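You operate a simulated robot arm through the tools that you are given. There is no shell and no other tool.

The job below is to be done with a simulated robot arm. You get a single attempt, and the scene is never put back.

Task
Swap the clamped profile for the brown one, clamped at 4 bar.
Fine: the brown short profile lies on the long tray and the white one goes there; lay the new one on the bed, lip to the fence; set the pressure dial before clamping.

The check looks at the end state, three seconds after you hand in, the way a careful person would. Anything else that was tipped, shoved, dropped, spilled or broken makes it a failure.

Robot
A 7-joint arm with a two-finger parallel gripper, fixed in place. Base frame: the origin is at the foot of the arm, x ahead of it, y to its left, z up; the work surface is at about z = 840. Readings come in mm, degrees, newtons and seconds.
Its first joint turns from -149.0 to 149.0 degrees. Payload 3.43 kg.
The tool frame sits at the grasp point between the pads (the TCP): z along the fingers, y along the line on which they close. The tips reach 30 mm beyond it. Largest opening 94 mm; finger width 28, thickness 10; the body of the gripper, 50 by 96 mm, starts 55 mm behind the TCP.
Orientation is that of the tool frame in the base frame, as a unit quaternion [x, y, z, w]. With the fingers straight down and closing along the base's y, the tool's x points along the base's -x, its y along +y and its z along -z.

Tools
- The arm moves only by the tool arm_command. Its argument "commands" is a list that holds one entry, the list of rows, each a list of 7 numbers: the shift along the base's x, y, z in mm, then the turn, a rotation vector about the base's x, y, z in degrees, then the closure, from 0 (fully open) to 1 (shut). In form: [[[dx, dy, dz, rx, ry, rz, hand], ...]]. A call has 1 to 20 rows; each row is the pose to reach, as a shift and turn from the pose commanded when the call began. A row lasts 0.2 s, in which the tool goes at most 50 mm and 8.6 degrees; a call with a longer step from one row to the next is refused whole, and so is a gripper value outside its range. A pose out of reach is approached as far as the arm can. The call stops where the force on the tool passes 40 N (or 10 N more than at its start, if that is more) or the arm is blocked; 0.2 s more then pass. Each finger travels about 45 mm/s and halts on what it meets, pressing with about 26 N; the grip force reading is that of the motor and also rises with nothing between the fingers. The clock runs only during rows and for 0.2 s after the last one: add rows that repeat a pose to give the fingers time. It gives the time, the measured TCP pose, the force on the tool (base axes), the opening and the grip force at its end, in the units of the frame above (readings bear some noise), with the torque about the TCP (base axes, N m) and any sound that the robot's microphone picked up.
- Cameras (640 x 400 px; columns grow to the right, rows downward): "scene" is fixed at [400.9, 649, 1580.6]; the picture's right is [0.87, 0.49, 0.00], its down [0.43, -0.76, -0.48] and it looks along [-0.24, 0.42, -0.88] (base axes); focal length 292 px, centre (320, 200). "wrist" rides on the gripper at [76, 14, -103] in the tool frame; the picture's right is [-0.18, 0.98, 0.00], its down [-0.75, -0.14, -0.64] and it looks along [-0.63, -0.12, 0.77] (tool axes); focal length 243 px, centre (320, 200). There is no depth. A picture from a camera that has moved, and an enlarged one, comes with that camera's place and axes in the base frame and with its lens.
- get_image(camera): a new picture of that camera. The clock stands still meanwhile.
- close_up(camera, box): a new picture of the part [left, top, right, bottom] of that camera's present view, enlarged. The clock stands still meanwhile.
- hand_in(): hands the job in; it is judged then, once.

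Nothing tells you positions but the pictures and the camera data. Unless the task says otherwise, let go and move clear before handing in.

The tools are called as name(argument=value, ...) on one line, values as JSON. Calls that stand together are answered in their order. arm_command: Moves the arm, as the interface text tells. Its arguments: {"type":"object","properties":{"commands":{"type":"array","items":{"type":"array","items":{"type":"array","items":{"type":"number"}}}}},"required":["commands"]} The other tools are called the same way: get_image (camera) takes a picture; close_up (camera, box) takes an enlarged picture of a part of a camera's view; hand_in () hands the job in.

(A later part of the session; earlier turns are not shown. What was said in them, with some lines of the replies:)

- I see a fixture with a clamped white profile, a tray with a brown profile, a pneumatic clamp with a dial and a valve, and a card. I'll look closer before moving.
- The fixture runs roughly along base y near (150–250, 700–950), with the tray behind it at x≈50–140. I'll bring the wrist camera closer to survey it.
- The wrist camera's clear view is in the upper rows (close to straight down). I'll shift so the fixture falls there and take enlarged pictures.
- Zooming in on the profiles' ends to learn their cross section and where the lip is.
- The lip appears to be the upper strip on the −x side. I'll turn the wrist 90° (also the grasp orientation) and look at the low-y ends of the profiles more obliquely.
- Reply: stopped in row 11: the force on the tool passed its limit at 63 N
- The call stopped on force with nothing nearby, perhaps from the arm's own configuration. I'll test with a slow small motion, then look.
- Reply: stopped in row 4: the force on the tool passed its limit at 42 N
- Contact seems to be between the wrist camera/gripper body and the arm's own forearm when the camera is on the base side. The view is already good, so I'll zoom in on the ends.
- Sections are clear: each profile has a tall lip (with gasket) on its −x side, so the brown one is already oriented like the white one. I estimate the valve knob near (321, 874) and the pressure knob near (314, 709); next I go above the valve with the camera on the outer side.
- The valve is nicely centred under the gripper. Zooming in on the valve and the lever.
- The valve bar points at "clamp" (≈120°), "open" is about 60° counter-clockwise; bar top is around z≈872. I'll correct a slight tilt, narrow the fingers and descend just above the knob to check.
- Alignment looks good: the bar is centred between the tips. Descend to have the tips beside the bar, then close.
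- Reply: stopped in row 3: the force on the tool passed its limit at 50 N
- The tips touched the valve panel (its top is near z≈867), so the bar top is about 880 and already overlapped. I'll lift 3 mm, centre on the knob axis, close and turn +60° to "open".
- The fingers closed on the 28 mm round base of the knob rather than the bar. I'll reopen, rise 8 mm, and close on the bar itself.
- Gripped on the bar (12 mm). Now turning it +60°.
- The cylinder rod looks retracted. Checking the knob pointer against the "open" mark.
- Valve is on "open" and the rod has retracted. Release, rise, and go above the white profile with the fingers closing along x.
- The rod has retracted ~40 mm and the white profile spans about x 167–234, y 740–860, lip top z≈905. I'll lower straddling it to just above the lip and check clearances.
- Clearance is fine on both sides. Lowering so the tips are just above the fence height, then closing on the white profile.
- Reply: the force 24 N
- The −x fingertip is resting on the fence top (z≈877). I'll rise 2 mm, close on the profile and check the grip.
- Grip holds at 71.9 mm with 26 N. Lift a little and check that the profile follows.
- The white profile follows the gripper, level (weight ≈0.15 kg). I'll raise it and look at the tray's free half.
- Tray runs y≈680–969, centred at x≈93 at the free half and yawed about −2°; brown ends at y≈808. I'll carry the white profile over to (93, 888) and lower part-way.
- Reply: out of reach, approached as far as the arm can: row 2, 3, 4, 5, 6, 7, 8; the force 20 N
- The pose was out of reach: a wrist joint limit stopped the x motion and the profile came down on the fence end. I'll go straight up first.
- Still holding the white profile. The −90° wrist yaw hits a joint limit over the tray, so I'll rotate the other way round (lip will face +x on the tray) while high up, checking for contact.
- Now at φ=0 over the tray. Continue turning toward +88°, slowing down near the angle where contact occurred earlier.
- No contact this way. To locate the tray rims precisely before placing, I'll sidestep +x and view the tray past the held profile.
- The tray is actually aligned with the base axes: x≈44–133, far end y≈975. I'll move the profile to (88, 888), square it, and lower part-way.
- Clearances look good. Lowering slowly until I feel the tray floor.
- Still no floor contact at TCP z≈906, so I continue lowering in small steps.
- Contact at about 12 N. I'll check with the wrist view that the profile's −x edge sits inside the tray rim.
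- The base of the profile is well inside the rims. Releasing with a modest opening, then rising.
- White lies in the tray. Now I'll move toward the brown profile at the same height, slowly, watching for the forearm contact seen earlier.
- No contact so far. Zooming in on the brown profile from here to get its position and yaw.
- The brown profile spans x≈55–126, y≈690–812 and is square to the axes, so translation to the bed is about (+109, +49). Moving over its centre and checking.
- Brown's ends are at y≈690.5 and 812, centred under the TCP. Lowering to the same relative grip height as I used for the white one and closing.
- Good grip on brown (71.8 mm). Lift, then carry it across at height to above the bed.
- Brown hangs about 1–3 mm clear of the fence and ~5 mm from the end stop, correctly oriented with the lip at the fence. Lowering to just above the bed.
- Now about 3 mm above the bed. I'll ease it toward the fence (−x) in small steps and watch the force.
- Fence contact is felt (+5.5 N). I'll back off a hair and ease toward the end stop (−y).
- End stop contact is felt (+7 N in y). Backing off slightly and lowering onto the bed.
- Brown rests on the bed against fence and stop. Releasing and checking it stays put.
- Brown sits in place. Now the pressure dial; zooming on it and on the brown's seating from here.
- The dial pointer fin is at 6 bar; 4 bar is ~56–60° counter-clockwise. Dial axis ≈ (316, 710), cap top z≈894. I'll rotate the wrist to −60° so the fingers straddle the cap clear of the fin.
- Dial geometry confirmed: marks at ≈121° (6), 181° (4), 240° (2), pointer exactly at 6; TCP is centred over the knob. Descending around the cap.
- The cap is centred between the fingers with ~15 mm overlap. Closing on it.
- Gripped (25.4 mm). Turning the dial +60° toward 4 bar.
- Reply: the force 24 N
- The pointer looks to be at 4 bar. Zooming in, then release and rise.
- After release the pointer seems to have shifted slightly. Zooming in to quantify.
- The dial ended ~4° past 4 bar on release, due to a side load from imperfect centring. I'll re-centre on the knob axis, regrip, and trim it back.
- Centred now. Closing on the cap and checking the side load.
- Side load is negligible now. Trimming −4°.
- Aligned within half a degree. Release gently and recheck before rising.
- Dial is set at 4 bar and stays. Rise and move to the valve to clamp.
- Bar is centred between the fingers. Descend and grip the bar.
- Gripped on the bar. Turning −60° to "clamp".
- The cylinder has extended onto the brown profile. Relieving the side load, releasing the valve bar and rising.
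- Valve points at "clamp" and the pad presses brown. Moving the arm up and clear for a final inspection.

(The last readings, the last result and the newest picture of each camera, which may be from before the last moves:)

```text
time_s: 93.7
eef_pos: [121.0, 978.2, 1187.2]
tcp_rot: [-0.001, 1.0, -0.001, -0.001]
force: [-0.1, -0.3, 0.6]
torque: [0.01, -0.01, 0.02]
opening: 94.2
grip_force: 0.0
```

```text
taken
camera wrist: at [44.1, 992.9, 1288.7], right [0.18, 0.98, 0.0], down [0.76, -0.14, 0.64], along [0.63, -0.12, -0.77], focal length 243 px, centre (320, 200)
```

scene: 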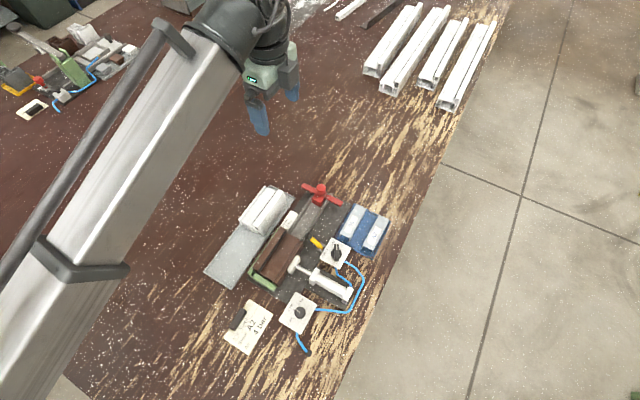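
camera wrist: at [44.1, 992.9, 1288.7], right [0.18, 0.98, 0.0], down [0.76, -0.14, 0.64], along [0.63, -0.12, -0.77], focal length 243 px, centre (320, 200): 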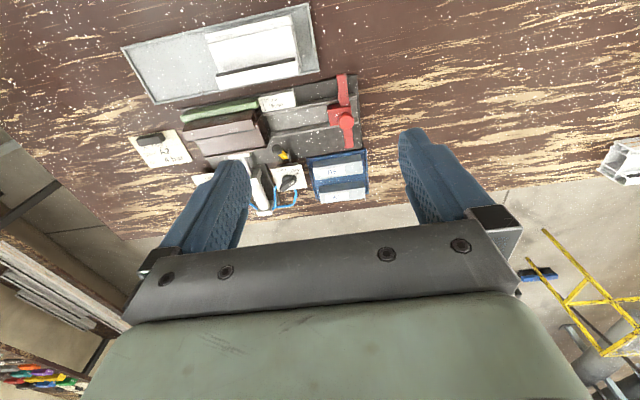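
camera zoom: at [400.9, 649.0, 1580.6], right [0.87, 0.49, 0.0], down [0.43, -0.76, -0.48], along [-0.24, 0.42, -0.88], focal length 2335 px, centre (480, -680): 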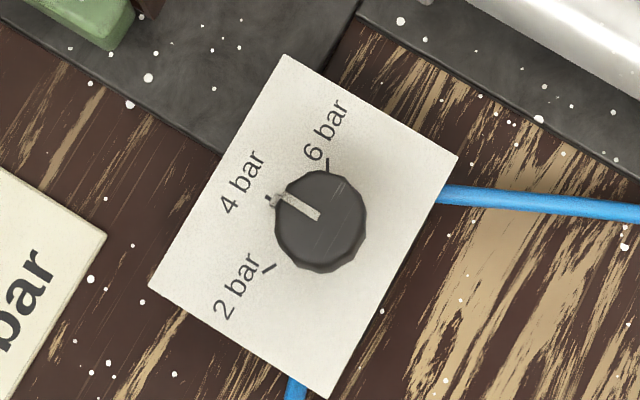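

Everything looks in order; a last close look at the brown's seating against fence and bed, and the white one in the tray.

close_up(camera="wrist", box=[110, 0, 380, 210])

close_up(camera="wrist", box=[170, 90, 290, 170])

close_up(camera="scene", box=[245, 255, 305, 300])

close_up(camera="wrist", box=[110, 0, 330, 110])

```text
1.90 times, centred on (245, 105) of wrist
camera zoom: at [44.1, 992.9, 1288.7], right [0.18, 0.98, 0.0], down [0.76, -0.14, 0.64], along [0.63, -0.12, -0.77], focal length 462 px, centre (463, 381)
```

zoom: 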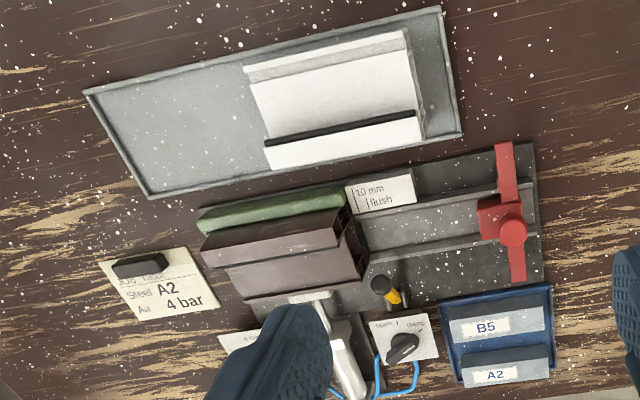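

```text
5.00 times, centred on (230, 130) of wrist
camera zoom: at [44.1, 992.9, 1288.7], right [0.18, 0.98, 0.0], down [0.76, -0.14, 0.64], along [0.63, -0.12, -0.77], focal length 1213 px, centre (770, 550)
```

zoom: 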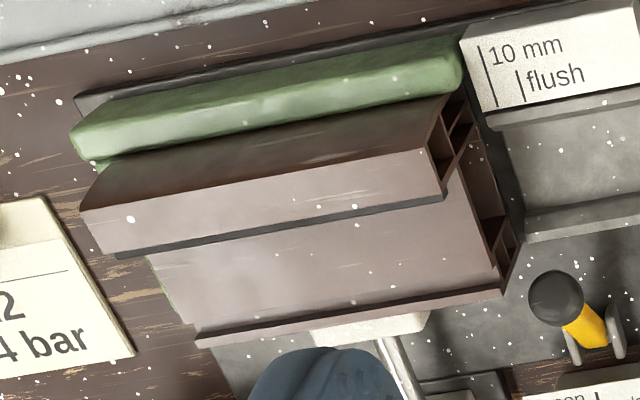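

```text
8.89 times, centred on (275, 278) of scene
camera zoom: at [400.9, 649.0, 1580.6], right [0.87, 0.49, 0.0], down [0.43, -0.76, -0.48], along [-0.24, 0.42, -0.88], focal length 2595 px, centre (720, -489)
```

zoom: 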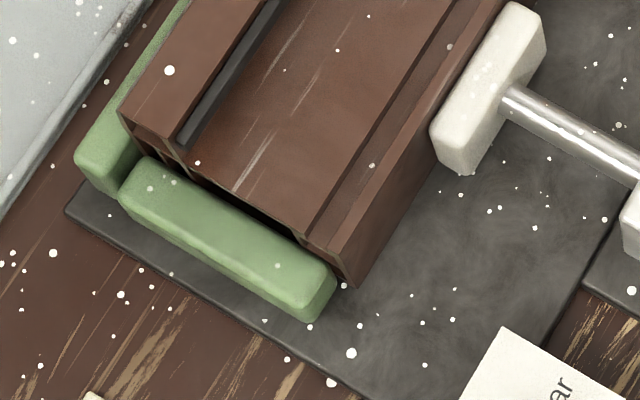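

```text
2.91 times, centred on (220, 55) of wrist
camera zoom: at [44.1, 992.9, 1288.7], right [0.18, 0.98, 0.0], down [0.76, -0.14, 0.64], along [0.63, -0.12, -0.77], focal length 706 px, centre (611, 622)
```

zoom: 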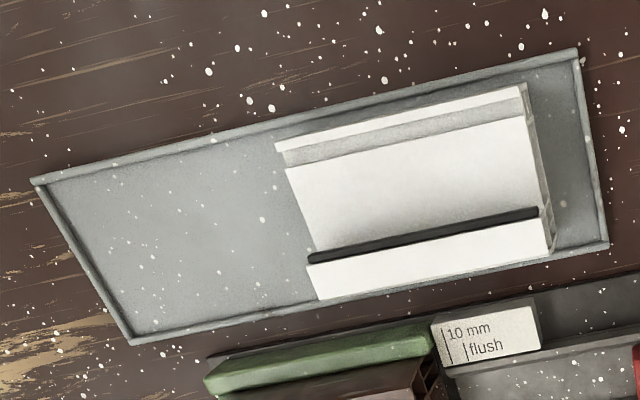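

The brown profile is seated with its lip at the fence and its end against the stop. The dial reads 4 bar and the valve is on "clamp". The white profile lies flat in the long tray, nothing else has moved, and the arm is clear, so I'm handing in.

hand_in()

```text
The job is handed in.
```

The swap is done and I've handed the job in; no verdict has come back yet. In the last pictures:

- **Brown profile:** it is on the bed with its lip to the fence and its end against the end stop. The cylinder pad is pressing on it.
- **Pressure dial:** it points at 4 bar. I set it before clamping. It slipped about 4° past the mark when I first let go, so I regripped it and trimmed it back.
- **Valve:** it points at "clamp".
- **White profile:** it lies flat in the free half of the long tray. It is turned end for end, so its lip now faces the bed, because the wrist could not reach the tray in the original orientation.

**Contact on the way:** while I was carrying the white profile, the arm ran out of reach and set it down on the end of the fence at about 19 N. Earlier, the fingertips pressed the valve panel at up to about 50 N. I saw no damage or shift from either in the pictures.

The arm is parked clear with the gripper open.
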